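You operate a simulated robot arm through the tools that you are given. There is no shell and no other tool. Be economical: measure what you need, move in short steps, check, and stop when the job is done.

You run a simulated robot arm. Do the job below in one go: nothing can be reset, and whatever is moved stays where it is left.

JOB
Finish the sill bead, tool it and prove it dry with the test key.
Fine: pen and block go back first. A coat counts when it lies all over at full strength: go over it till it gets no stronger. What is to be rubbed or washed off counts as gone when no trace of it is left.

It is judged by the outcome, as a careful person would: the job done as asked, and still so three seconds after it is handed in. It fails if anything else is knocked over, pushed out of place, dropped, spilled or broken.

ROBOT AND FRAMES
A 7-joint arm with a two-finger parallel gripper, fixed in place. Base frame: the origin is at the foot of the arm, x ahead of it, y to its left, z up; the work surface is at about z = 0.88. Lengths are in m, angles in rad, forces in N, time in s.
With the tool pointing down near the work surface it reaches from about 0.3 to 0.7 m from the base axis. Its first joint turns from -1.152 to 1.152 rad. Payload 1.57 kg.
The TCP is the grasp point between the finger pads, 0.03 m short of the fingertips. In the tool frame z runs along the fingers and y along their closing line. Largest opening 0.11 m; finger width 0.024, thickness 0.012; the body of the gripper, 0.048 by 0.112 m, starts 0.078 m behind the TCP.
Orientation is told as [roll, pitch, yaw] about the base's x, y, z axes, in that order, counted from this pose: with the fingers straight down and closing along the base's y, the tool's x points along the base's -x, its y along +y and its z along -z.

CONTROLS
- The arm moves only by the tool play_rows. Its argument "increments" is a list of rows, each a list of 7 numbers: the shift along the base's x, y, z in units of 200 mm (1.0 is 200 mm), then the turn, a rotation vector about the base's x, y, z in units of 45 degrees (1.0 is 45 degrees), then the closure, from 0 (fully open) to 1 (shut). In form: [[dx, dy, dz, rx, ry, rz, hand], ...]. A call has 1 to 10 rows; each row is the pose to reach, as a shift and turn from the pose commanded when the call began. A call with a number of a shift or a turn outside -1 to 1 is refused whole. Rows are played at 5 a second. More than 0.05 m and 0.15 rad between two rows, or a gripper value outside its range, and nothing of the call is played. A pose out of reach is approached as far as the arm can. The call stops where the force on the tool passes 70 N (or 10 N more than at its start, if that is more) or the arm is blocked; 0.2 s more then pass. The fingers move at their own pace (about 0.108 m/s each) and stop on an object; they squeeze with about 20 N. The grip force told is the motor's: it shows also when the fingers shut on nothing. Time passes only in rows, and 0.2 s behind the last, so rows that repeat a pose let the fingers close. It gives the time, the measured TCP pose, the force on the tool (base axes), the opening and the grip force at its end, in the units of the frame above (readings bear some noise), with the torque about the TCP (base axes, N m) and any sound that the robot's microphone picked up.
- Cameras (640 x 400 px; columns grow to the right, rows downward): "scene" is fixed at [0.1752, -0.3993, 1.4009]; the picture's right is [0.68, -0.74, 0.00], its down [-0.44, -0.41, -0.80] and it looks along [0.59, 0.54, -0.60] (base axes); focal length 214 px, centre (320, 200). "wrist" rides on the gripper at [0.07, 0.016, -0.141] in the tool frame; the picture's right is [-0.23, 0.97, 0.00], its down [-0.86, -0.20, -0.48] and it looks along [-0.47, -0.11, 0.88] (tool axes); focal length 222 px, centre (320, 200). There is no depth. A picture from a camera that has moved, and an enlarged one, comes with that camera's place and axes in the base frame and with its lens.
- get_image(camera): a new picture of that camera. The clock stands still meanwhile.
- enlarge(camera, box): a new picture of the part [left, top, right, bottom] of that camera's present view, enlarged. The clock stands still meanwhile.
- finish_job(): hands the job in; it is judged then, once.

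Work in short steps. Places have to be worked out from the pictures, the camera data and where the tool is seen: move nearer, look again, correct. Check each grasp and each placing, and mend what went wrong. You have 120 turns and 68 pictures in all, those below and enlarged ones among them. Open the gripper and draw the arm clear of the work before you hand the job in, unless the task says otherwise; then end with one line.

The tools are called after "Call:" as a command line: name --pt "numbers of a row" for each row, then --argument value for the rest, lists and objects as JSON in quotes. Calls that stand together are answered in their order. play_rows: Moves the arm, as the interface text tells. Its arguments: {"type":"object","properties":{"increments":{"type":"array","items":{"type":"array","items":{"type":"number"}}}},"required":["increments"]} The other tools are called the same way: get_image (camera) takes a picture; enlarge (camera, box) takes an enlarged picture of a part of a camera's view; finish_job () hands the job in.

At the start:

```text
time: 0.0
position: [0.3593, -0.0211, 1.3161]
orientation: [0.0, 0.0, 0.001]
contact_force: [-1.0, 0.5, -1.1]
wrist_torque: [-0.03, -0.05, 0.02]
gripper_width: 0.1102
grip_force: 0.0
```

scene: 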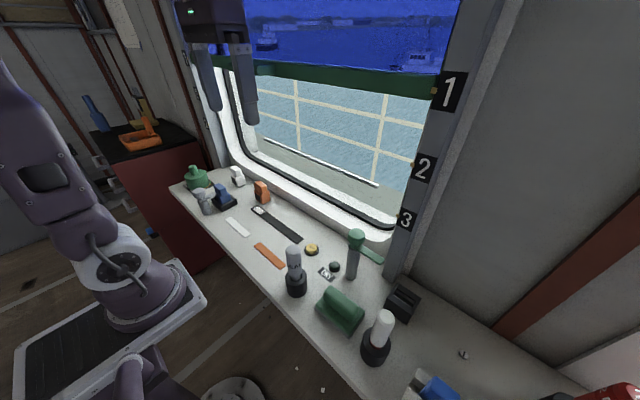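
wrist: 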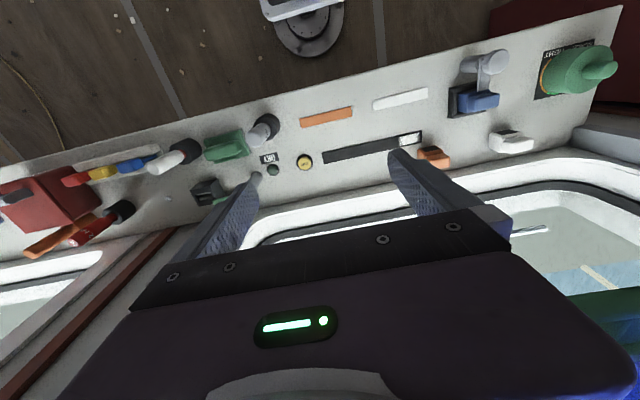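

I start by looking closely at the work surface from both cameras.

Call:
enlarge --camera "scene" --box '[160, 150, 320, 250]'

Call:
enlarge --camera "scene" --box '[240, 200, 480, 350]'

Call:
enlarge --camera "scene" --box '[340, 280, 640, 400]'

Call:
enlarge --camera "wrist" --box '[180, 60, 440, 222]'

Call:
enlarge --camera "wrist" --box '[380, 20, 640, 182]'

```text
4.00 times, centred on (240, 200) of scene
camera zoom: at [0.1752, -0.3993, 1.4009], right [0.68, -0.74, 0.0], down [-0.44, -0.41, -0.8], along [0.59, 0.54, -0.6], focal length 858 px, centre (640, 200)
```

zoom: 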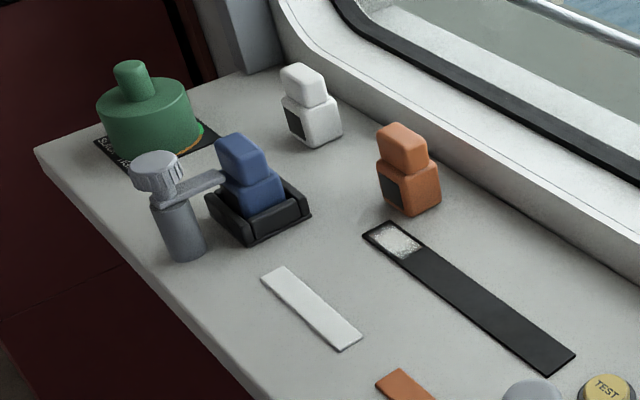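

```text
2.67 times, centred on (360, 275) of scene
camera zoom: at [0.1752, -0.3993, 1.4009], right [0.68, -0.74, 0.0], down [-0.44, -0.41, -0.8], along [0.59, 0.54, -0.6], focal length 572 px, centre (213, 0)
```

zoom: 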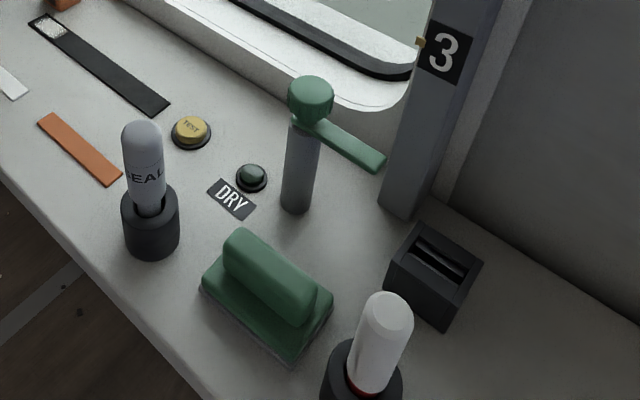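

```text
2.13 times, centred on (490, 340) of scene
camera zoom: at [0.1752, -0.3993, 1.4009], right [0.68, -0.74, 0.0], down [-0.44, -0.41, -0.8], along [0.59, 0.54, -0.6], focal length 458 px, centre (-43, -99)
```

zoom: 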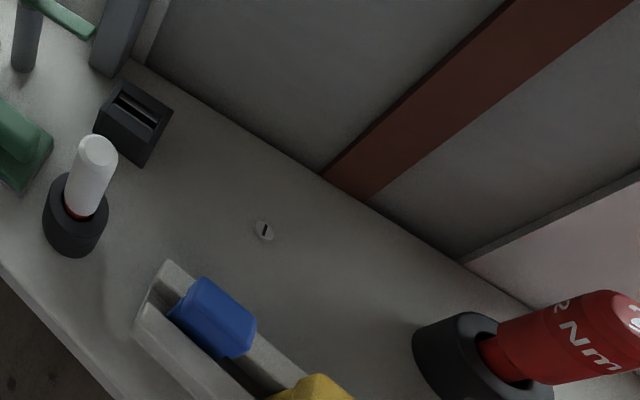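

```text
2.46 times, centred on (310, 141) of wrist
camera zoom: at [0.2905, -0.0046, 1.4575], right [0.23, 0.97, 0.0], down [0.86, -0.2, 0.48], along [0.47, -0.11, -0.88], focal length 547 px, centre (345, 345)
```

zoom: 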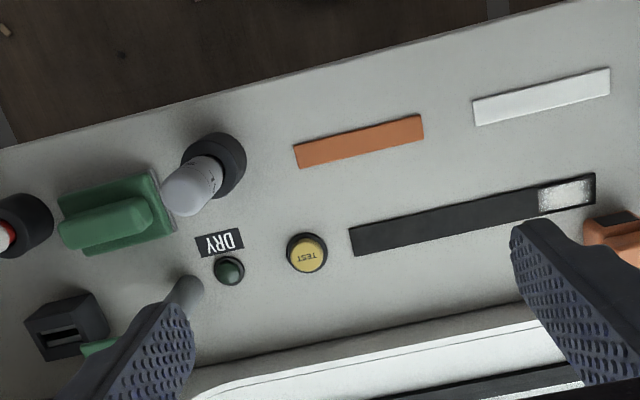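

```text
2.46 times, centred on (510, 101) of wrist
camera zoom: at [0.2905, -0.0046, 1.4575], right [0.23, 0.97, 0.0], down [0.86, -0.2, 0.48], along [0.47, -0.11, -0.88], focal length 547 px, centre (-148, 444)
```

zoom: 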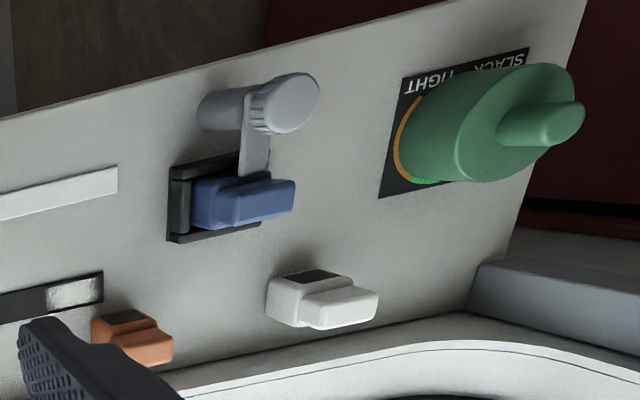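

The black strip (x≈0.48, y −0.03…0.23) looks like the part-coated bead; the SEAL pen stands at ≈(0.36,−0.15). I move the wrist camera closer to the left group for identification.

Call:
play_rows --pt "-0.05 0.2 -0.1 0 0 0 0" --pt "-0.1 0.4 -0.2 0 0 0 0" --pt "-0.15 0.6 -0.35 0 0 0 0" --pt "-0.15 0.8 -0.5 0 0 0 0" --pt "-0.15 1.0 -0.6 0 0 0 0" --pt "-0.15 1.0 -0.6 0 0 0 0"

Call:
get_image --camera "wrist"

```text
refused: row 3 steps farther than a row can; nothing moved
```

```text
60 pictures are left
camera wrist: at [0.2905, -0.0046, 1.4575], right [0.23, 0.97, 0.0], down [0.86, -0.2, 0.48], along [0.47, -0.11, -0.88], focal length 222 px, centre (320, 200)
```

wrist: 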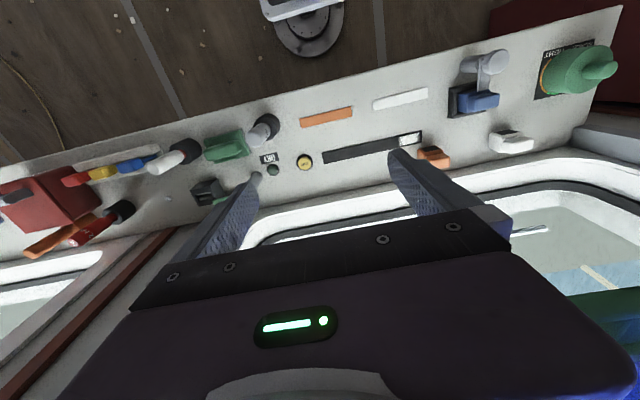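

One step was too long; I use shorter ones.

Call:
play_rows --pt "-0.03 0.2 -0.1 0 0 0 0" --pt "-0.06 0.4 -0.2 0 0 0 0" --pt "-0.09 0.6 -0.3 0 0 0 0" --pt "-0.12 0.8 -0.4 0 0 0 0" --pt "-0.15 1.0 -0.5 0 0 0 0" --pt "-0.15 1.0 -0.6 0 0 0 0" --pt "-0.15 1.0 -0.6 0 0 0 0"

Call:
get_image --camera "wrist"

```text
time: 1.6
position: [0.3309, 0.1782, 1.1944]
orientation: [0.0, 0.003, 0.001]
contact_force: [0.5, -0.3, 0.2]
wrist_torque: [0.01, 0.03, 0.0]
gripper_width: 0.1098
grip_force: 0.0
```

```text
59 pictures are left
camera wrist: at [0.2614, 0.1946, 1.3353], right [0.23, 0.97, 0.0], down [0.86, -0.2, 0.48], along [0.47, -0.11, -0.88], focal length 222 px, centre (320, 200)
```

wrist: 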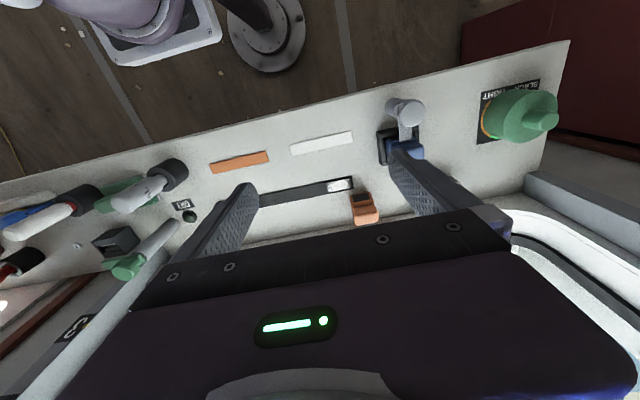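

Call:
enlarge --camera "wrist" --box '[300, 70, 460, 230]'

Call:
enlarge --camera "wrist" --box '[0, 130, 260, 290]'

Call:
enlarge --camera "scene" --box '[180, 160, 260, 220]'

```text
2.50 times, centred on (380, 150) of wrist
camera zoom: at [0.2614, 0.1946, 1.3353], right [0.23, 0.97, 0.0], down [0.86, -0.2, 0.48], along [0.47, -0.11, -0.88], focal length 555 px, centre (170, 325)
```

zoom: 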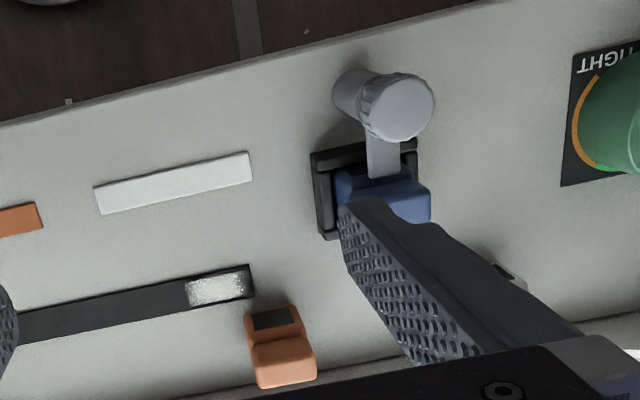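

```text
2.46 times, centred on (130, 210) of wrist
camera zoom: at [0.2614, 0.1946, 1.3353], right [0.23, 0.97, 0.0], down [0.86, -0.2, 0.48], along [0.47, -0.11, -0.88], focal length 547 px, centre (788, 175)
```

zoom: 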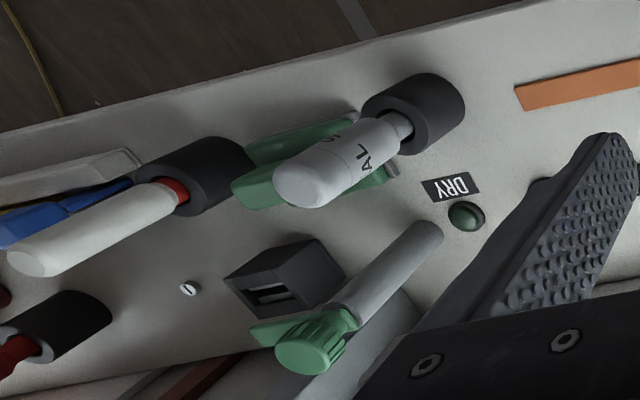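

```text
6.67 times, centred on (220, 190) of scene
camera zoom: at [0.1752, -0.3993, 1.4009], right [0.68, -0.74, 0.0], down [-0.44, -0.41, -0.8], along [0.59, 0.54, -0.6], focal length 1430 px, centre (987, 267)
```

zoom: 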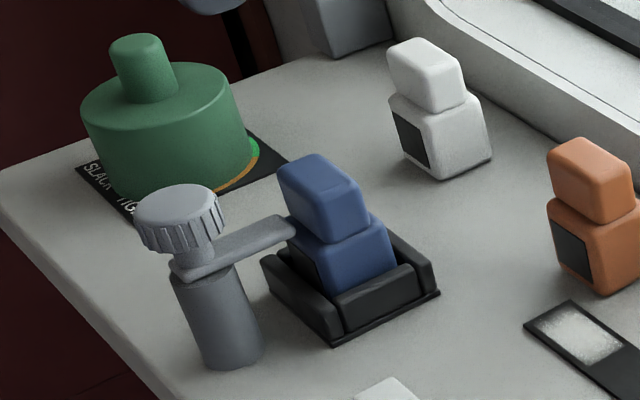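

The blue block sits in a tray under a swing arm with a knurled knob. I look at the right-hand group now before deciding which block is the tooling one.

Call:
play_rows --pt "0 -0.22 0 0 0 0 0" --pt "0 -0.44 0 0 0 0 0" --pt "0 -0.66 0 0 0 0 0" --pt "0 -0.88 0 0 0 0 0" --pt "-0.05 -1.0 0 0 0 0 0" --pt "-0.05 -1.0 0 0 0 0 0"

Call:
play_rows --pt "0 -0.22 0 0 0 0 0" --pt "0 -0.44 0 0 0 0 0" --pt "0 -0.66 0 0 0 0 0" --pt "0 -0.88 0 0 0 0 0" --pt "-0.05 -1.0 0 0 0 0 0" --pt "-0.05 -1.0 0 0 0 0 0"

Call:
get_image --camera "wrist"

Call:
enlarge --camera "scene" --box '[215, 170, 311, 230]'

```text
time: 3.0
position: [0.3208, -0.0201, 1.1955]
orientation: [0.0, 0.002, -0.001]
contact_force: [0.4, -0.1, 0.9]
wrist_torque: [0.0, -0.01, 0.01]
gripper_width: 0.1099
grip_force: 0.1
```

```text
time: 4.4
position: [0.3109, -0.2227, 1.197]
orientation: [0.0, 0.002, -0.001]
contact_force: [0.3, 0.0, -0.9]
wrist_torque: [-0.03, 0.03, 0.01]
gripper_width: 0.1101
grip_force: 0.1
```

```text
55 pictures are left
camera wrist: at [0.2401, -0.207, 1.3375], right [0.23, 0.97, 0.0], down [0.86, -0.2, 0.48], along [0.47, -0.11, -0.88], focal length 222 px, centre (320, 200)
```

wrist: 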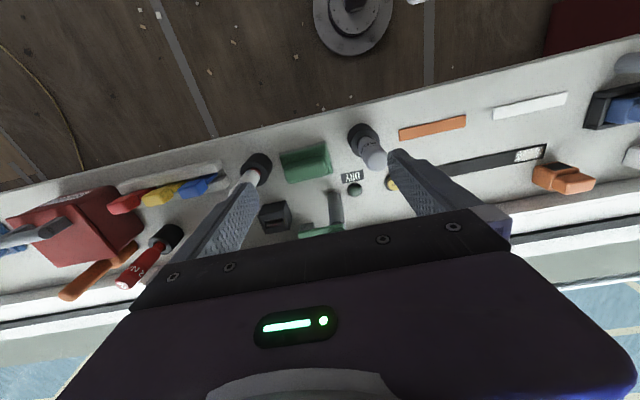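

```text
6.67 times, centred on (263, 200) of scene
camera zoom: at [0.1752, -0.3994, 1.4009], right [0.68, -0.74, 0.0], down [-0.44, -0.41, -0.8], along [0.59, 0.54, -0.6], focal length 1430 px, centre (700, 200)
```

zoom: 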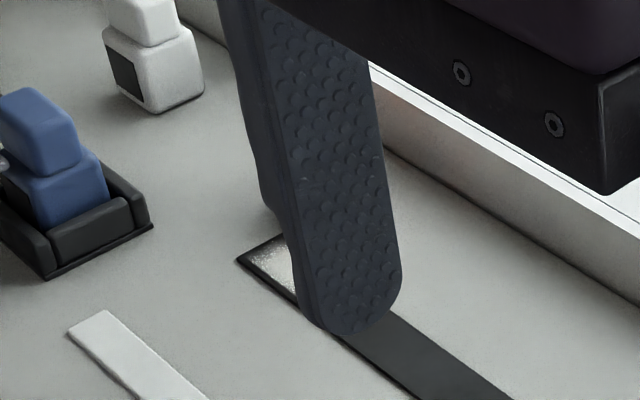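

Call:
enlarge --camera "wrist" --box '[230, 110, 430, 240]'

Call:
enlarge --camera "wrist" --box '[380, 70, 640, 220]'

Call:
enlarge --camera "wrist" --box '[0, 130, 280, 310]'

```text
3.08 times, centred on (330, 175) of wrist
camera zoom: at [0.2401, -0.207, 1.3375], right [0.23, 0.97, 0.0], down [0.86, -0.2, 0.48], along [0.47, -0.11, -0.88], focal length 684 px, centre (289, 277)
```

zoom: 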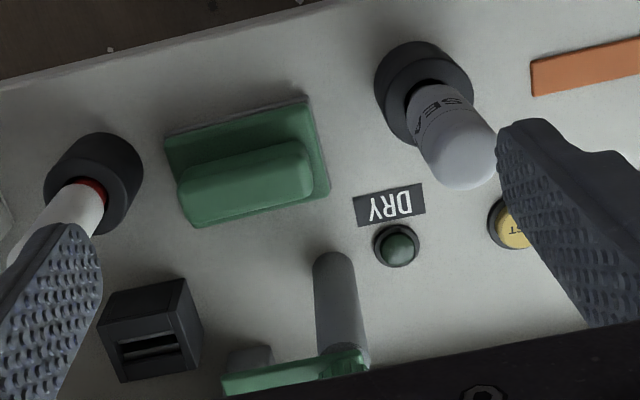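

```text
2.46 times, centred on (510, 145) of wrist
camera zoom: at [0.2401, -0.207, 1.3375], right [0.23, 0.97, 0.0], down [0.86, -0.2, 0.48], along [0.47, -0.11, -0.88], focal length 547 px, centre (-148, 335)
```

zoom: 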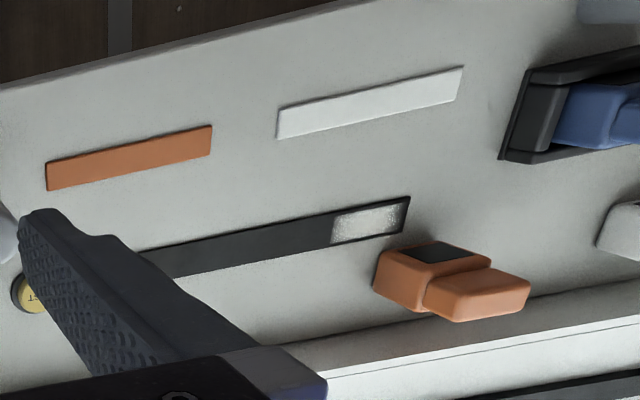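

```text
2.22 times, centred on (140, 220) of wrist
camera zoom: at [0.2401, -0.207, 1.3375], right [0.23, 0.97, 0.0], down [0.86, -0.2, 0.48], along [0.47, -0.11, -0.88], focal length 494 px, centre (720, 156)
```

zoom: 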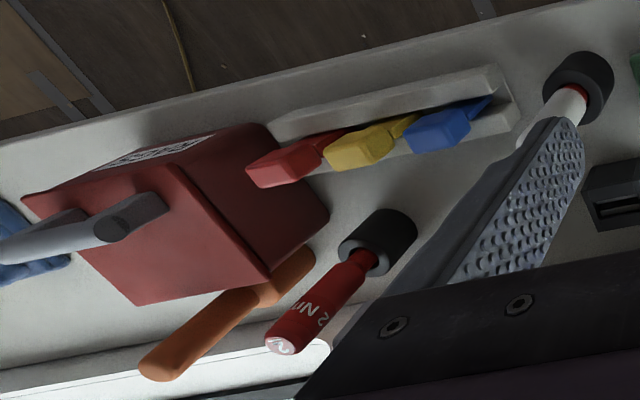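

The green handled block looks like the tooling block; the TEST button with DRY lamp is the key. First the SEAL pen, judged at (0.361, −0.148), top ≈1.035; I go above it and check.

Call:
play_rows --pt "0.1 0.15 -0.1 0 0 0 0.3" --pt "0.2 0.3 -0.2 0 0 0 0.3" --pt "0.25 0.375 -0.4 0 0 0 0.3" --pt "0.25 0.375 -0.55 0 0 0 0.3" --pt "0.25 0.375 -0.55 0 0 0 0.3"

Call:
get_image --camera "wrist"

Call:
enlarge --camera "scene" --box '[210, 200, 370, 300]'

```text
time: 5.6
position: [0.361, -0.1459, 1.0872]
orientation: [0.0, 0.0, -0.001]
contact_force: [-1.1, -0.1, -0.1]
wrist_torque: [0.0, 0.03, -0.02]
gripper_width: 0.077
grip_force: 0.0
```

```text
50 pictures are left
camera wrist: at [0.2907, -0.1289, 1.2285], right [0.23, 0.97, 0.0], down [0.86, -0.2, 0.48], along [0.47, -0.11, -0.88], focal length 222 px, centre (320, 200)
```

wrist: 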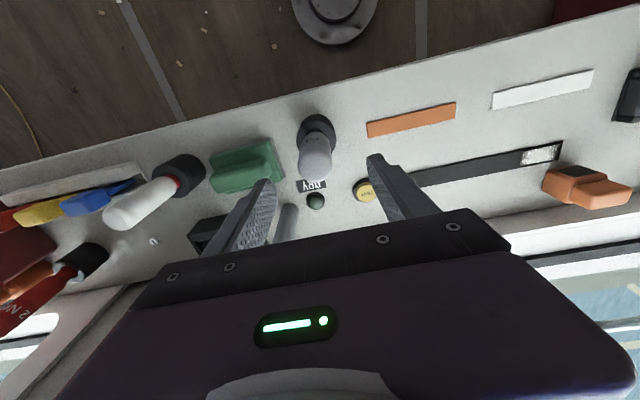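

```text
4.00 times, centred on (290, 250) of scene
camera zoom: at [0.1752, -0.3993, 1.4009], right [0.68, -0.74, 0.0], down [-0.44, -0.41, -0.8], along [0.59, 0.54, -0.6], focal length 858 px, centre (440, 0)
```

zoom: 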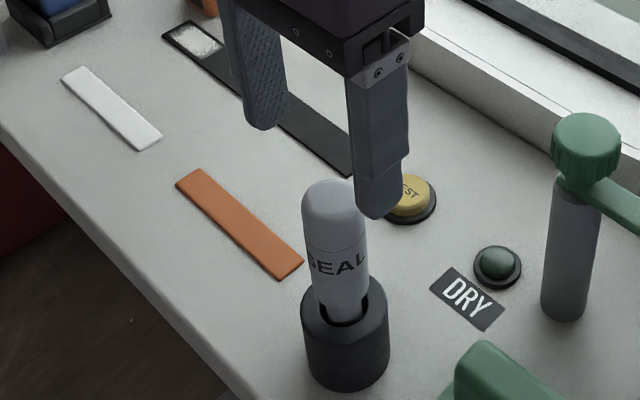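

The pen is between the fingers, only about 3–4 mm off. I go down to z≈1.0 and close.

Call:
play_rows --pt "-0.015 -0.015 -0.2 0 0 0 0.3" --pt "-0.015 -0.015 -0.42 0 0 0 0.3" --pt "-0.015 -0.015 -0.42 0 0 0 0.8" --pt "-0.015 -0.015 -0.42 0 0 0 0.8" --pt "-0.015 -0.015 -0.42 0 0 0 0.8" --pt "-0.015 -0.015 -0.42 0 0 0 0.9"

Call:
enlarge --camera "scene" --box '[210, 200, 370, 300]'

```text
time: 7.0
position: [0.3589, -0.1473, 1.0022]
orientation: [0.001, 0.001, 0.001]
contact_force: [-0.3, 0.3, 0.1]
wrist_torque: [0.0, -0.01, -0.01]
gripper_width: 0.033
grip_force: 19.8
```

```text
4.00 times, centred on (290, 250) of scene
camera zoom: at [0.1752, -0.3993, 1.4009], right [0.68, -0.74, 0.0], down [-0.44, -0.41, -0.8], along [0.59, 0.54, -0.6], focal length 858 px, centre (440, 0)
```

zoom: 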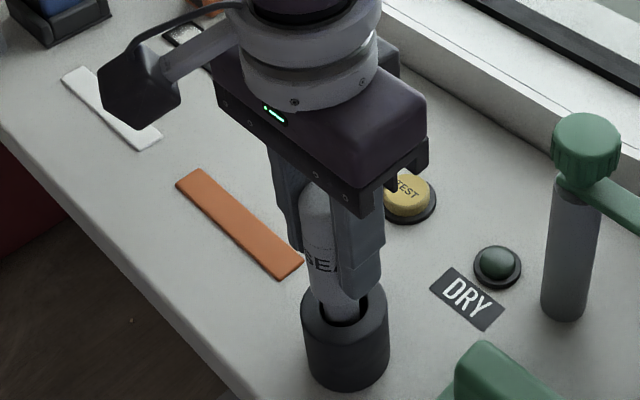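

Pen gripped (0.033 m wide). I note the home grip pose (0.359, −0.147, 1.002) and lift it straight up.

Call:
play_rows --pt "0 0 0.15 0 0 0 0.9" --pt "0 0 0.35 0 0 0 0.9" --pt "0 0 0.55 0 0 0 0.9" --pt "0 0 0.7 0 0 0 0.9" --pt "0 0 0.7 0 0 0 0.9"

Call:
enlarge --camera "scene" --box '[210, 170, 370, 270]'

```text
time: 8.2
position: [0.3557, -0.1483, 1.1437]
orientation: [0.0, 0.0, -0.002]
contact_force: [0.3, 0.7, -0.8]
wrist_torque: [-0.01, 0.0, 0.02]
gripper_width: 0.0333
grip_force: 19.6
```

```text
4.00 times, centred on (290, 220) of scene
camera zoom: at [0.1752, -0.3993, 1.4009], right [0.68, -0.74, 0.0], down [-0.44, -0.41, -0.8], along [0.59, 0.54, -0.6], focal length 858 px, centre (440, 120)
```

zoom: 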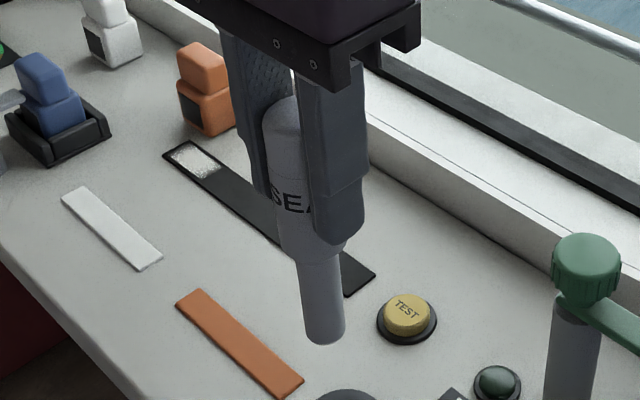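

Pen is free; its flat tip is ≈0.12 m below the TCP. The strip runs at x≈0.478 from y≈−0.036 to 0.22. I go above its bare end and lower.

Call:
play_rows --pt "0.15 0.16 0 0 0 0 0.9" --pt "0.3 0.32 0 0 0 0 0.9" --pt "0.45 0.48 0 0 0 0 0.9" --pt "0.61 0.64 -0.1 0 0 0 0.9" --pt "0.61 0.64 -0.3 0 0 0 0.9" --pt "0.61 0.64 -0.5 0 0 0 0.9" --pt "0.61 0.64 -0.6 0 0 0 0.9" --pt "0.61 0.64 -0.6 0 0 0 0.9"

Call:
enlarge --camera "scene" --box '[230, 170, 350, 270]'

Call:
get_image --camera "wrist"

```text
time: 10.0
position: [0.4788, -0.0198, 1.0219]
orientation: [-0.001, 0.0, -0.001]
contact_force: [-0.2, -0.2, -1.0]
wrist_torque: [-0.02, 0.02, 0.01]
gripper_width: 0.0332
grip_force: 20.4
```

```text
4.00 times, centred on (290, 220) of scene
camera zoom: at [0.1752, -0.3993, 1.4009], right [0.68, -0.74, 0.0], down [-0.44, -0.41, -0.8], along [0.59, 0.54, -0.6], focal length 858 px, centre (440, 120)
```

zoom: 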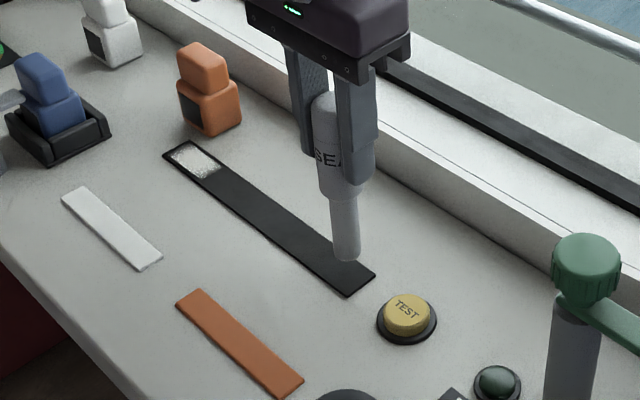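

```text
45 pictures are left
camera wrist: at [0.4098, -0.0032, 1.1633], right [0.23, 0.97, 0.0], down [0.86, -0.2, 0.48], along [0.47, -0.11, -0.88], focal length 222 px, centre (320, 200)
```

wrist: 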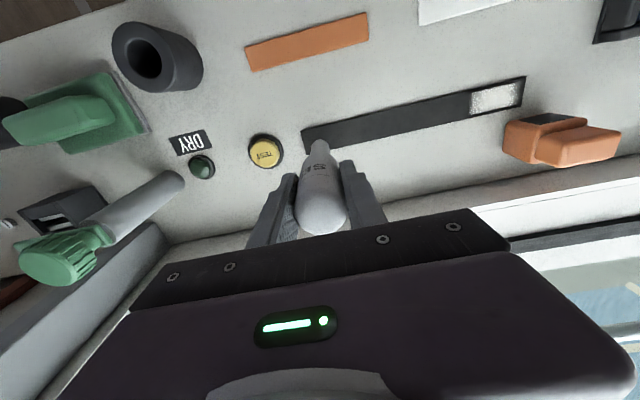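

The tip is above the strip end; strip centre is x≈0.476, width ≈0.03. I lower until light contact.

Call:
play_rows --pt "-0.015 -0.02 -0.05 0 0 0 0.9" --pt "-0.015 -0.02 -0.08 0 0 0 0.9" --pt "-0.015 -0.02 -0.09 0 0 0 0.9" --pt "-0.015 -0.02 -0.1 0 0 0 0.9" --pt "-0.015 -0.02 -0.1 0 0 0 0.9"

```text
time: 11.2
position: [0.4774, -0.0237, 1.0028]
orientation: [0.0, -0.003, 0.0]
contact_force: [1.4, 0.1, 14.0]
wrist_torque: [0.36, -0.32, 0.02]
gripper_width: 0.0332
grip_force: 20.3
```

Contact at z≈1.003 with 14 N. I ease off slightly and draw a first stroke along +y.

Call:
play_rows --pt "-0.008 -0.02 0.006 0 0 0 0.9" --pt "-0.008 0.06 0.006 0 0 0 0.9" --pt "-0.008 0.14 0.006 0 0 0 0.9" --pt "-0.008 0.22 0.006 0 0 0 0.9" --pt "-0.008 0.3 0.006 0 0 0 0.9" --pt "-0.008 0.38 0.006 0 0 0 0.9" --pt "-0.008 0.46 0.006 0 0 0 0.9" --pt "-0.008 0.46 0.006 0 0 0 0.9"

Call:
enlarge --camera "scene" --box '[230, 170, 350, 270]'

```text
time: 13.0
position: [0.4737, 0.0674, 1.0033]
orientation: [0.001, 0.001, 0.001]
contact_force: [-0.8, -4.9, 4.0]
wrist_torque: [-0.58, -0.01, -0.09]
gripper_width: 0.0328
grip_force: 19.9
```

```text
4.00 times, centred on (290, 220) of scene
camera zoom: at [0.1751, -0.3995, 1.4009], right [0.68, -0.74, 0.0], down [-0.44, -0.41, -0.8], along [0.59, 0.54, -0.6], focal length 858 px, centre (440, 120)
```

zoom: 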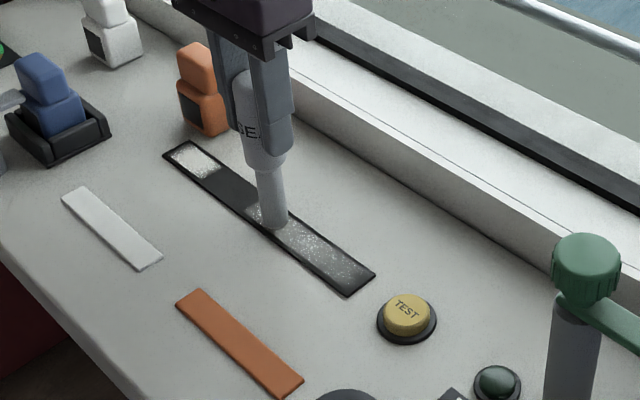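

The pen deposits sealant across most of the width. I go on to the far end and back.

Call:
play_rows --pt "0.006 0.08 0 0 0 0 0.9" --pt "0.006 0.16 0 0 0 0 0.9" --pt "0.006 0.24 0 0 0 0 0.9" --pt "0.006 0.32 0 0 0 0 0.9" --pt "0.006 0.4 0 0 0 0 0.9" --pt "0.006 0.48 0 0 0 0 0.9" --pt "0.006 0.56 0 0 0 0 0.9" --pt "0.006 0.64 0 0 0 0 0.9" --pt "0.006 0.7 0 0 0 0 0.9" --pt "0.006 0.7 0 0 0 0 0.9"

Call:
play_rows --pt "0.03 0.0 0 0 0 0 0.9" --pt "0.03 -0.1 0 0 0 0 0.9" --pt "0.03 -0.2 0 0 0 0 0.9" --pt "0.03 -0.3 0 0 0 0 0.9" --pt "0.03 -0.4 0 0 0 0 0.9" --pt "0.03 -0.5 0 0 0 0 0.9" --pt "0.03 -0.6 0 0 0 0 0.9" --pt "0.03 -0.7 0 0 0 0 0.9" --pt "0.03 -0.8 0 0 0 0 0.9" --pt "0.03 -0.9 0 0 0 0 0.9"

Call:
play_rows --pt "0.0 -0.08 0 0 0 0 0.9" --pt "0.0 -0.16 0 0 0 0 0.9" --pt "0.0 -0.24 0 0 0 0 0.9" --pt "0.0 -0.3 0 0 0 0 0.9" --pt "-0.05 -0.3 0 0 0 0 0.9" --pt "-0.05 -0.2 0 0 0 0 0.9" --pt "-0.05 -0.1 0 0 0 0 0.9" --pt "-0.05 0.0 0 0 0 0 0.9" --pt "-0.05 0.1 0 0 0 0 0.9" --pt "-0.05 0.2 0 0 0 0 0.9"

Call:
enlarge --camera "scene" --box '[230, 170, 350, 270]'

```text
time: 15.2
position: [0.4746, 0.207, 1.0019]
orientation: [0.001, -0.001, 0.0]
contact_force: [-0.1, -0.3, -0.4]
wrist_torque: [0.06, 0.02, 0.03]
gripper_width: 0.0332
grip_force: 20.6
```

```text
time: 17.4
position: [0.4794, 0.0252, 1.0021]
orientation: [-0.001, 0.0, 0.001]
contact_force: [-0.3, 2.0, 0.9]
wrist_torque: [0.18, -0.04, 0.01]
gripper_width: 0.0334
grip_force: 20.3
```

```text
time: 19.6
position: [0.4696, 0.0676, 1.0053]
orientation: [0.0, 0.001, -0.001]
contact_force: [0.4, 0.5, -1.0]
wrist_torque: [-0.02, -0.04, -0.02]
gripper_width: 0.033
grip_force: 20.6
```

```text
4.00 times, centred on (290, 220) of scene
camera zoom: at [0.1752, -0.3993, 1.4009], right [0.68, -0.74, 0.0], down [-0.44, -0.41, -0.8], along [0.59, 0.54, -0.6], focal length 858 px, centre (440, 120)
```

zoom: 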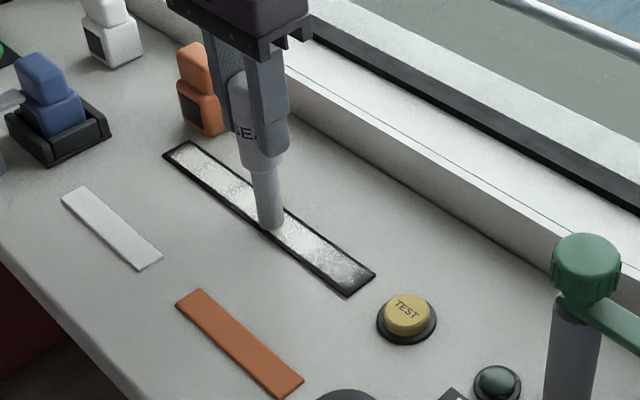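

Coverage is building. I press slightly more and do further passes on both lanes.

Call:
play_rows --pt "0 0.05 -0.015 0 0 0 0.9" --pt "0 0.13 -0.015 0 0 0 0.9" --pt "0 0.21 -0.015 0 0 0 0.9" --pt "0 0.3 -0.015 0 0 0 0.9" --pt "0 0.39 -0.015 0 0 0 0.9" --pt "0 0.48 -0.015 0 0 0 0.9" --pt "0 0.57 -0.015 0 0 0 0.9" --pt "0 0.65 -0.015 0 0 0 0.9" --pt "0 0.7 -0.015 0 0 0 0.9" --pt "0.05 0.7 -0.015 0 0 0 0.9"

Call:
play_rows --pt "0.0 -0.1 0 0 0 0 0.9" --pt "0.0 -0.2 0 0 0 0 0.9" --pt "0.0 -0.3 0 0 0 0 0.9" --pt "0.0 -0.4 0 0 0 0 0.9" --pt "0.0 -0.5 0 0 0 0 0.9" --pt "0.0 -0.6 0 0 0 0 0.9" --pt "0.0 -0.7 0 0 0 0 0.9" --pt "0.0 -0.8 0 0 0 0 0.9" --pt "0.0 -0.9 0 0 0 0 0.9" --pt "0 -1.0 0 0 0 0 0.9"

Call:
play_rows --pt "0.0 -0.1 0 0 0 0 0.9" --pt "0.0 -0.19 0 0 0 0 0.9" --pt "-0.05 -0.19 0 0 0 0 0.9" --pt "-0.05 -0.1 0 0 0 0 0.9" --pt "-0.05 0.0 0 0 0 0 0.9" --pt "-0.05 0.1 0 0 0 0 0.9" --pt "-0.05 0.2 0 0 0 0 0.9" --pt "-0.05 0.3 0 0 0 0 0.9" --pt "-0.05 0.4 0 0 0 0 0.9" --pt "-0.05 0.4 0 0 0 0 0.9"

Call:
enlarge --camera "scene" --box '[260, 190, 340, 250]'

```text
time: 21.8
position: [0.4813, 0.2079, 1.0014]
orientation: [0.002, -0.001, 0.002]
contact_force: [-0.3, -0.5, -1.5]
wrist_torque: [0.03, 0.01, 0.01]
gripper_width: 0.033
grip_force: 19.8
```

```text
time: 24.0
position: [0.4814, 0.0063, 0.9989]
orientation: [-0.001, 0.003, -0.002]
contact_force: [0.1, 0.9, -1.2]
wrist_torque: [0.02, 0.01, 0.01]
gripper_width: 0.033
grip_force: 20.0
```

```text
time: 26.2
position: [0.4709, 0.0873, 1.0002]
orientation: [0.0, -0.001, 0.0]
contact_force: [0.6, -0.2, -0.9]
wrist_torque: [0.03, 0.01, 0.01]
gripper_width: 0.0329
grip_force: 19.7
```

```text
6.67 times, centred on (300, 220) of scene
camera zoom: at [0.1752, -0.3993, 1.4009], right [0.68, -0.74, 0.0], down [-0.44, -0.41, -0.8], along [0.59, 0.54, -0.6], focal length 1430 px, centre (453, 67)
```

zoom: 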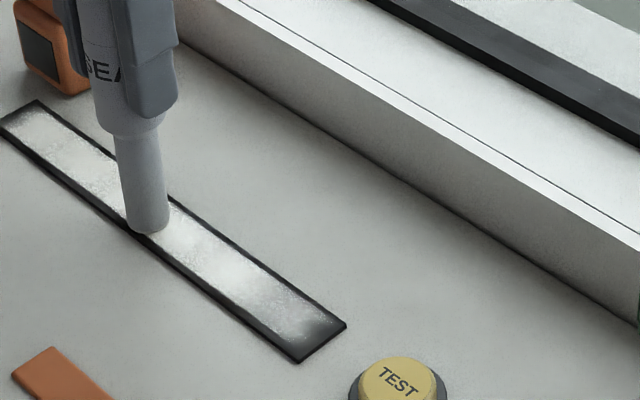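

The readings show almost no force, so I lower about 2 mm to see whether it still touches, continuing the stroke.

Call:
play_rows --pt "0 0.05 -0.01 0 0 0 0.9" --pt "0 0.13 -0.012 0 0 0 0.9" --pt "0 0.21 -0.012 0 0 0 0.9" --pt "0 0.3 -0.012 0 0 0 0.9" --pt "0 0.39 -0.012 0 0 0 0.9" --pt "0 0.48 -0.012 0 0 0 0.9" --pt "0 0.57 -0.012 0 0 0 0.9" --pt "0 0.61 -0.012 0 0 0 0.9" --pt "0.05 0.61 -0.012 0 0 0 0.9" --pt "0.05 0.5 -0.012 0 0 0 0.9"

Call:
play_rows --pt "0.0 -0.1 0 0 0 0 0.9" --pt "0.0 -0.2 0 0 0 0 0.9" --pt "0.0 -0.3 0 0 0 0 0.9" --pt "0.0 -0.4 0 0 0 0 0.9" --pt "0.0 -0.5 0 0 0 0 0.9" --pt "0.0 -0.6 0 0 0 0 0.9" --pt "0.0 -0.7 0 0 0 0 0.9" --pt "0.0 -0.8 0 0 0 0 0.9" --pt "0.0 -0.9 0 0 0 0 0.9" --pt "0 -1.0 0 0 0 0 0.9"

```text
time: 28.4
position: [0.4809, 0.1873, 0.9973]
orientation: [0.001, 0.0, 0.0]
contact_force: [-0.7, 0.2, 0.0]
wrist_torque: [0.01, 0.0, -0.02]
gripper_width: 0.0326
grip_force: 20.8
```

```text
time: 30.6
position: [0.4793, -0.0119, 0.9969]
orientation: [0.002, -0.001, 0.003]
contact_force: [0.3, 7.5, 8.8]
wrist_torque: [0.86, -0.11, 0.07]
gripper_width: 0.0324
grip_force: 20.4
```

Contact again near the right end. I work the ends: small strokes there on both lanes.

Call:
play_rows --pt "0.01 -0.05 0 0 0 0 0.9" --pt "0.01 -0.08 0 0 0 0 0.9" --pt "-0.02 -0.08 0 0 0 0 0.9" --pt "-0.05 -0.08 0 0 0 0 0.9" --pt "-0.05 -0.0 0 0 0 0 0.9" --pt "-0.05 -0.08 0 0 0 0 0.9" --pt "0.01 -0.08 0 0 0 0 0.9" --pt "0.01 0 0 0 0 0 0.9" --pt "-0.02 0.05 0 0 0 0 0.9"

Call:
play_rows --pt "-0.03 0.1 0 0 0 0 0.9" --pt "-0.03 0.2 0 0 0 0 0.9" --pt "-0.03 0.3 0 0 0 0 0.9" --pt "-0.03 0.4 0 0 0 0 0.9" --pt "-0.03 0.5 0 0 0 0 0.9" --pt "-0.03 0.6 0 0 0 0 0.9" --pt "-0.03 0.7 0 0 0 0 0.9" --pt "-0.03 0.8 0 0 0 0 0.9" --pt "-0.03 0.9 0 0 0 0 0.9" --pt "-0.03 1.0 0 0 0 0 0.9"

Call:
enlarge --camera "scene" --box '[260, 190, 340, 250]'

```text
time: 32.6
position: [0.4798, -0.0038, 0.9981]
orientation: [0.0, 0.001, -0.001]
contact_force: [-0.8, -0.7, -2.0]
wrist_torque: [-0.01, 0.01, 0.0]
gripper_width: 0.0324
grip_force: 20.0
```

```text
time: 34.8
position: [0.4704, 0.1992, 0.9983]
orientation: [0.001, 0.0, 0.0]
contact_force: [0.0, -0.2, -2.1]
wrist_torque: [-0.07, -0.02, 0.01]
gripper_width: 0.0324
grip_force: 20.0
```

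```text
6.67 times, centred on (300, 220) of scene
camera zoom: at [0.1752, -0.3993, 1.4009], right [0.68, -0.74, 0.0], down [-0.44, -0.41, -0.8], along [0.59, 0.54, -0.6], focal length 1430 px, centre (453, 67)
```

zoom: 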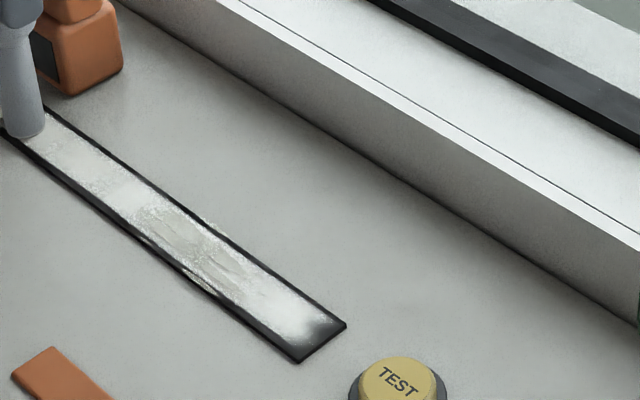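

The middle stretch now shows full ridged bead; the ends are weaker, likely from lack of contact. I lower until there is a light force here.

Call:
play_rows --pt "0 0 -0.005 0 0 0 0.9" --pt "0 0 -0.01 0 0 0 0.9" --pt "0 0 -0.01 0 0 0 0.9"

Call:
play_rows --pt "0 0 -0.005 0 0 0 0.9" --pt "0 0 -0.01 0 0 0 0.9" --pt "0 0 -0.01 0 0 0 0.9"

```text
time: 35.6
position: [0.471, 0.1982, 0.9977]
orientation: [0.003, -0.001, 0.0]
contact_force: [-4.9, 6.2, 19.4]
wrist_torque: [0.57, 0.49, 0.01]
gripper_width: 0.0328
grip_force: 19.5
```

```text
time: 36.4
position: [0.4721, 0.1984, 0.9931]
orientation: [0.002, -0.003, 0.001]
contact_force: [0.0, 10.1, 17.0]
wrist_torque: [1.07, -0.12, 0.13]
gripper_width: 0.0328
grip_force: 19.9
```

Firm contact now. I stroke the left end and then run along the whole strip.

Call:
play_rows --pt "0 0.04 0.006 0 0 0 0.9" --pt "0 0.07 0.006 0 0 0 0.9" --pt "0.03 0.07 0.006 0 0 0 0.9" --pt "0.055 0.07 0.006 0 0 0 0.9" --pt "0.055 0.0 0.006 0 0 0 0.9" --pt "0.055 -0.1 0.006 0 0 0 0.9" --pt "0.055 -0.18 0.006 0 0 0 0.9" --pt "0.055 -0.26 0.006 0 0 0 0.9" --pt "0.055 -0.34 0.006 0 0 0 0.9" --pt "0.055 -0.42 0.006 0 0 0 0.9"

Call:
play_rows --pt "0 -0.08 0 0 0 0 0.9" --pt "0 -0.16 0 0 0 0 0.9" --pt "0 -0.24 0 0 0 0 0.9" --pt "0 -0.32 0 0 0 0 0.9" --pt "0 -0.4 0 0 0 0 0.9" --pt "0 -0.48 0 0 0 0 0.9" --pt "0 -0.56 0 0 0 0 0.9" --pt "0 -0.64 0 0 0 0 0.9" --pt "0 -0.72 0 0 0 0 0.9" --pt "0 -0.75 0 0 0 0 0.9"

Call:
enlarge --camera "scene" --box '[260, 180, 340, 240]'

```text
time: 38.6
position: [0.4835, 0.1151, 0.9949]
orientation: [0.001, -0.001, 0.0]
contact_force: [-0.7, -0.5, -1.4]
wrist_torque: [0.0, -0.03, 0.01]
gripper_width: 0.0328
grip_force: 20.1
```

```text
time: 40.8
position: [0.4838, -0.0368, 0.9946]
orientation: [0.0, -0.003, 0.0]
contact_force: [-0.4, 2.8, 2.4]
wrist_torque: [0.31, -0.02, 0.01]
gripper_width: 0.0327
grip_force: 20.0
```

```text
6.67 times, centred on (300, 210) of scene
camera zoom: at [0.1751, -0.3993, 1.401], right [0.68, -0.74, 0.0], down [-0.44, -0.41, -0.8], along [0.59, 0.54, -0.6], focal length 1430 px, centre (453, 133)
```

zoom: 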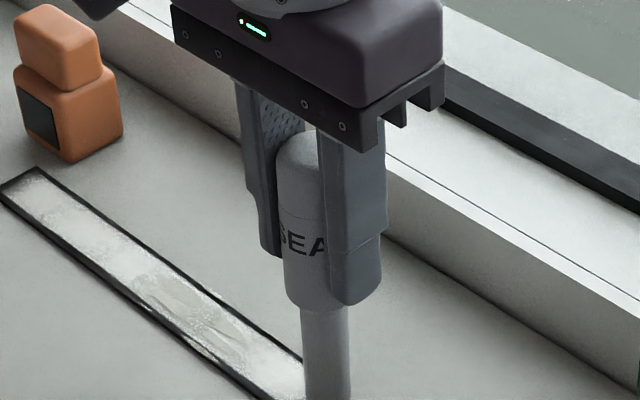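

Left part is filling; I do repeated passes with gentle pressure: right end corner first, then the near lane back.

Call:
play_rows --pt "-0.03 0 -0.004 0 0 0 0.9" --pt "-0.065 0 -0.004 0 0 0 0.9" --pt "-0.065 0.06 -0.004 0 0 0 0.9" --pt "-0.02 0.04 -0.004 0 0 0 0.9" --pt "0 0.06 -0.004 0 0 0 0.9" --pt "0 0.0 -0.004 0 0 0 0.9" --pt "-0.04 0 -0.004 0 0 0 0.9" --pt "-0.065 0.08 -0.004 0 0 0 0.9" --pt "-0.065 0.16 -0.004 0 0 0 0.9" --pt "-0.065 0.24 -0.004 0 0 0 0.9"

Call:
play_rows --pt "0 0.08 -0.002 0 0 0 0.9" --pt "0 0.16 -0.002 0 0 0 0.9" --pt "0 0.24 -0.002 0 0 0 0.9" --pt "0 0.32 -0.002 0 0 0 0.9" --pt "0 0.4 -0.002 0 0 0 0.9" --pt "0 0.48 -0.002 0 0 0 0.9" --pt "0 0.56 -0.002 0 0 0 0.9" --pt "0 0.64 -0.002 0 0 0 0.9" --pt "0 0.72 -0.002 0 0 0 0.9" --pt "0 0.8 -0.002 0 0 0 0.9"

Call:
play_rows --pt "0 0.08 0 0 0 0 0.9" --pt "0 0.16 0 0 0 0 0.9" --pt "0 0.2 0 0 0 0 0.9" --pt "0.065 0.2 0 0 0 0 0.9" --pt "0.03 0.16 0 0 0 0 0.9" --pt "0.0 0.2 0 0 0 0 0.9" --pt "0.065 0.14 0 0 0 0 0.9" --pt "0.0 0.12 0 0 0 0 0.9" --pt "0.065 0.1 0 0 0 0 0.9" --pt "0.0 0.06 0 0 0 0 0.9"

Call:
enlarge --camera "scene" --box '[260, 190, 340, 250]'

```text
time: 43.0
position: [0.4702, 0.0116, 0.9945]
orientation: [0.001, 0.0, 0.0]
contact_force: [0.3, 0.5, -1.9]
wrist_torque: [-0.01, -0.05, -0.03]
gripper_width: 0.0327
grip_force: 20.2
```

```text
time: 45.2
position: [0.4713, 0.1705, 0.9936]
orientation: [0.001, 0.001, -0.001]
contact_force: [0.2, 1.3, -1.3]
wrist_torque: [0.01, 0.0, 0.01]
gripper_width: 0.0328
grip_force: 19.5
```

```text
time: 47.4
position: [0.469, 0.1832, 0.9931]
orientation: [0.0, 0.0, 0.0]
contact_force: [-0.3, 0.2, -1.6]
wrist_torque: [-0.02, 0.0, 0.01]
gripper_width: 0.0326
grip_force: 20.3
```

```text
6.67 times, centred on (300, 220) of scene
camera zoom: at [0.1752, -0.3993, 1.4009], right [0.68, -0.74, 0.0], down [-0.44, -0.41, -0.8], along [0.59, 0.54, -0.6], focal length 1430 px, centre (453, 67)
```

zoom: 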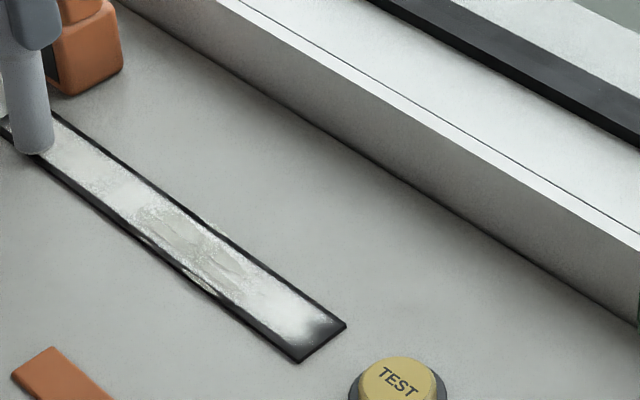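

Little change: it was hovering. I lower in fine steps until a steady force shows.

Call:
play_rows --pt "0 0 -0.004 0 0 0 0.9" --pt "0 0 -0.004 0 0 0 0.9"

Call:
play_rows --pt "0 0 -0.004 0 0 0 0.9" --pt "0 0 -0.004 0 0 0 0.9"

Call:
play_rows --pt "0 0 -0.004 0 0 0 0.9" --pt "0 0 -0.004 0 0 0 0.9"

```text
time: 48.0
position: [0.4697, 0.1824, 0.9937]
orientation: [0.001, 0.001, -0.001]
contact_force: [-0.2, -0.6, -1.0]
wrist_torque: [-0.01, 0.02, 0.01]
gripper_width: 0.0324
grip_force: 20.0
```

```text
time: 48.6
position: [0.4689, 0.1831, 0.9925]
orientation: [0.001, 0.001, -0.001]
contact_force: [0.0, 0.1, -1.8]
wrist_torque: [0.0, 0.01, 0.0]
gripper_width: 0.0327
grip_force: 20.0
```

```text
time: 49.2
position: [0.47, 0.1832, 0.9917]
orientation: [0.003, -0.001, -0.001]
contact_force: [-2.9, 0.0, 6.1]
wrist_torque: [-0.03, 0.25, 0.01]
gripper_width: 0.0327
grip_force: 19.7
```

Contact at 6 N. I stroke with half a millimetre more, watching force.

Call:
play_rows --pt "0 0.06 -0.004 0 0 0 0.9" --pt "0 0.12 -0.004 0 0 0 0.9" --pt "0.03 0.14 -0.004 0 0 0 0.9" --pt "0.06 0.13 -0.004 0 0 0 0.9" --pt "0.06 0.06 -0.004 0 0 0 0.9" --pt "0.03 0.06 -0.004 0 0 0 0.9" --pt "0.0 0.0 -0.004 0 0 0 0.9" --pt "0.06 -0.02 -0.004 0 0 0 0.9" --pt "0.06 -0.08 -0.004 0 0 0 0.9" --pt "0.0 -0.08 -0.004 0 0 0 0.9"

Call:
play_rows --pt "0 0 -0.003 0 0 0 0.9" --pt "0 -0.04 -0.004 0 0 0 0.9" --pt "0 -0.1 -0.004 0 0 0 0.9" --pt "0 -0.16 -0.004 0 0 0 0.9" --pt "0 -0.22 -0.004 0 0 0 0.9" --pt "0 -0.28 -0.004 0 0 0 0.9" --pt "0 -0.34 -0.004 0 0 0 0.9" --pt "0 -0.4 -0.004 0 0 0 0.9" --pt "0.0 -0.46 -0.004 0 0 0 0.9" --pt "0.0 -0.52 -0.004 0 0 0 0.9"

Call:
enlarge --camera "scene" --box '[260, 180, 340, 240]'

```text
time: 51.4
position: [0.4687, 0.1671, 0.9895]
orientation: [0.0, -0.003, 0.0]
contact_force: [2.4, 0.0, 2.1]
wrist_torque: [-0.08, -0.29, -0.04]
gripper_width: 0.0329
grip_force: 20.1
```

```text
time: 53.6
position: [0.4695, 0.064, 0.9899]
orientation: [0.0, 0.0, 0.0]
contact_force: [0.3, 0.6, -1.5]
wrist_torque: [0.0, -0.03, -0.01]
gripper_width: 0.0326
grip_force: 20.0
```

```text
6.67 times, centred on (300, 210) of scene
camera zoom: at [0.1752, -0.3993, 1.4009], right [0.68, -0.74, 0.0], down [-0.44, -0.41, -0.8], along [0.59, 0.54, -0.6], focal length 1430 px, centre (453, 133)
```

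zoom: 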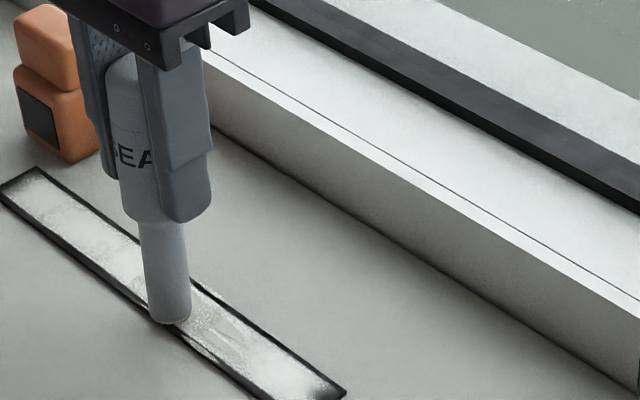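

It loses contact as it goes, so I press to about 10 N before each stroke and keep strokes short.

Call:
play_rows --pt "0 0 -0.006 0 0 0 0.9" --pt "0 0 -0.012 0 0 0 0.9" --pt "0 0 -0.012 0 0 0 0.9"

Call:
play_rows --pt "0 0.06 0 0 0 0 0.9" --pt "0 0.12 0 0 0 0 0.9" --pt "0 0.18 0 0 0 0 0.9"

```text
time: 54.4
position: [0.4704, 0.0623, 0.9889]
orientation: [0.0, -0.001, 0.0]
contact_force: [-2.0, 0.8, 16.2]
wrist_torque: [0.12, 0.1, 0.01]
gripper_width: 0.0326
grip_force: 20.2
```

```text
time: 55.2
position: [0.4711, 0.0977, 0.9878]
orientation: [0.0, -0.001, -0.001]
contact_force: [-2.3, -14.4, 16.5]
wrist_torque: [-1.45, 0.09, -0.1]
gripper_width: 0.0332
grip_force: 20.1
```

Now contact holds at 16 N. I continue this stroke to the left end, then back on the other lane.

Call:
play_rows --pt "0 0.07 0 0 0 0 0.9" --pt "0 0.14 0 0 0 0 0.9" --pt "0 0.21 0 0 0 0 0.9" --pt "0 0.28 0 0 0 0 0.9" --pt "0 0.35 0 0 0 0 0.9" --pt "0 0.42 0 0 0 0 0.9" --pt "0 0.49 0 0 0 0 0.9" --pt "0 0.55 0 0 0 0 0.9"

Call:
play_rows --pt "0.06 0.01 -0.004 0 0 0 0.9" --pt "0.06 -0.06 -0.004 0 0 0 0.9" --pt "0.06 -0.12 -0.004 0 0 0 0.9" --pt "0.06 -0.18 -0.004 0 0 0 0.9" --pt "0.06 -0.24 -0.004 0 0 0 0.9" --pt "0.06 -0.3 -0.004 0 0 0 0.9" --pt "0.06 -0.36 -0.004 0 0 0 0.9" --pt "0.06 -0.42 -0.004 0 0 0 0.9" --pt "0.06 -0.48 -0.004 0 0 0 0.9" --pt "0.06 -0.54 -0.004 0 0 0 0.9"

Call:
enlarge --camera "scene" --box '[260, 180, 340, 240]'

```text
time: 57.0
position: [0.4697, 0.2106, 0.9878]
orientation: [0.0, 0.001, -0.001]
contact_force: [0.0, -0.3, -2.0]
wrist_torque: [0.0, 0.0, 0.0]
gripper_width: 0.0328
grip_force: 20.2
```

```text
time: 59.2
position: [0.482, 0.1009, 0.9873]
orientation: [0.0, 0.001, 0.001]
contact_force: [0.3, 0.4, -1.5]
wrist_torque: [-0.02, -0.01, -0.01]
gripper_width: 0.0329
grip_force: 20.4
```

```text
6.67 times, centred on (300, 210) of scene
camera zoom: at [0.1752, -0.3993, 1.4009], right [0.68, -0.74, 0.0], down [-0.44, -0.41, -0.8], along [0.59, 0.54, -0.6], focal length 1430 px, centre (453, 133)
```

zoom: 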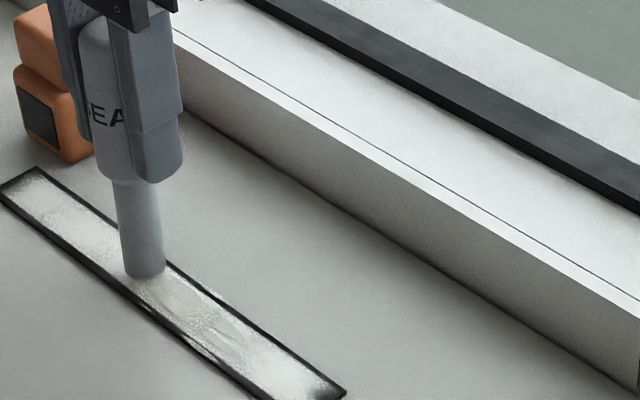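

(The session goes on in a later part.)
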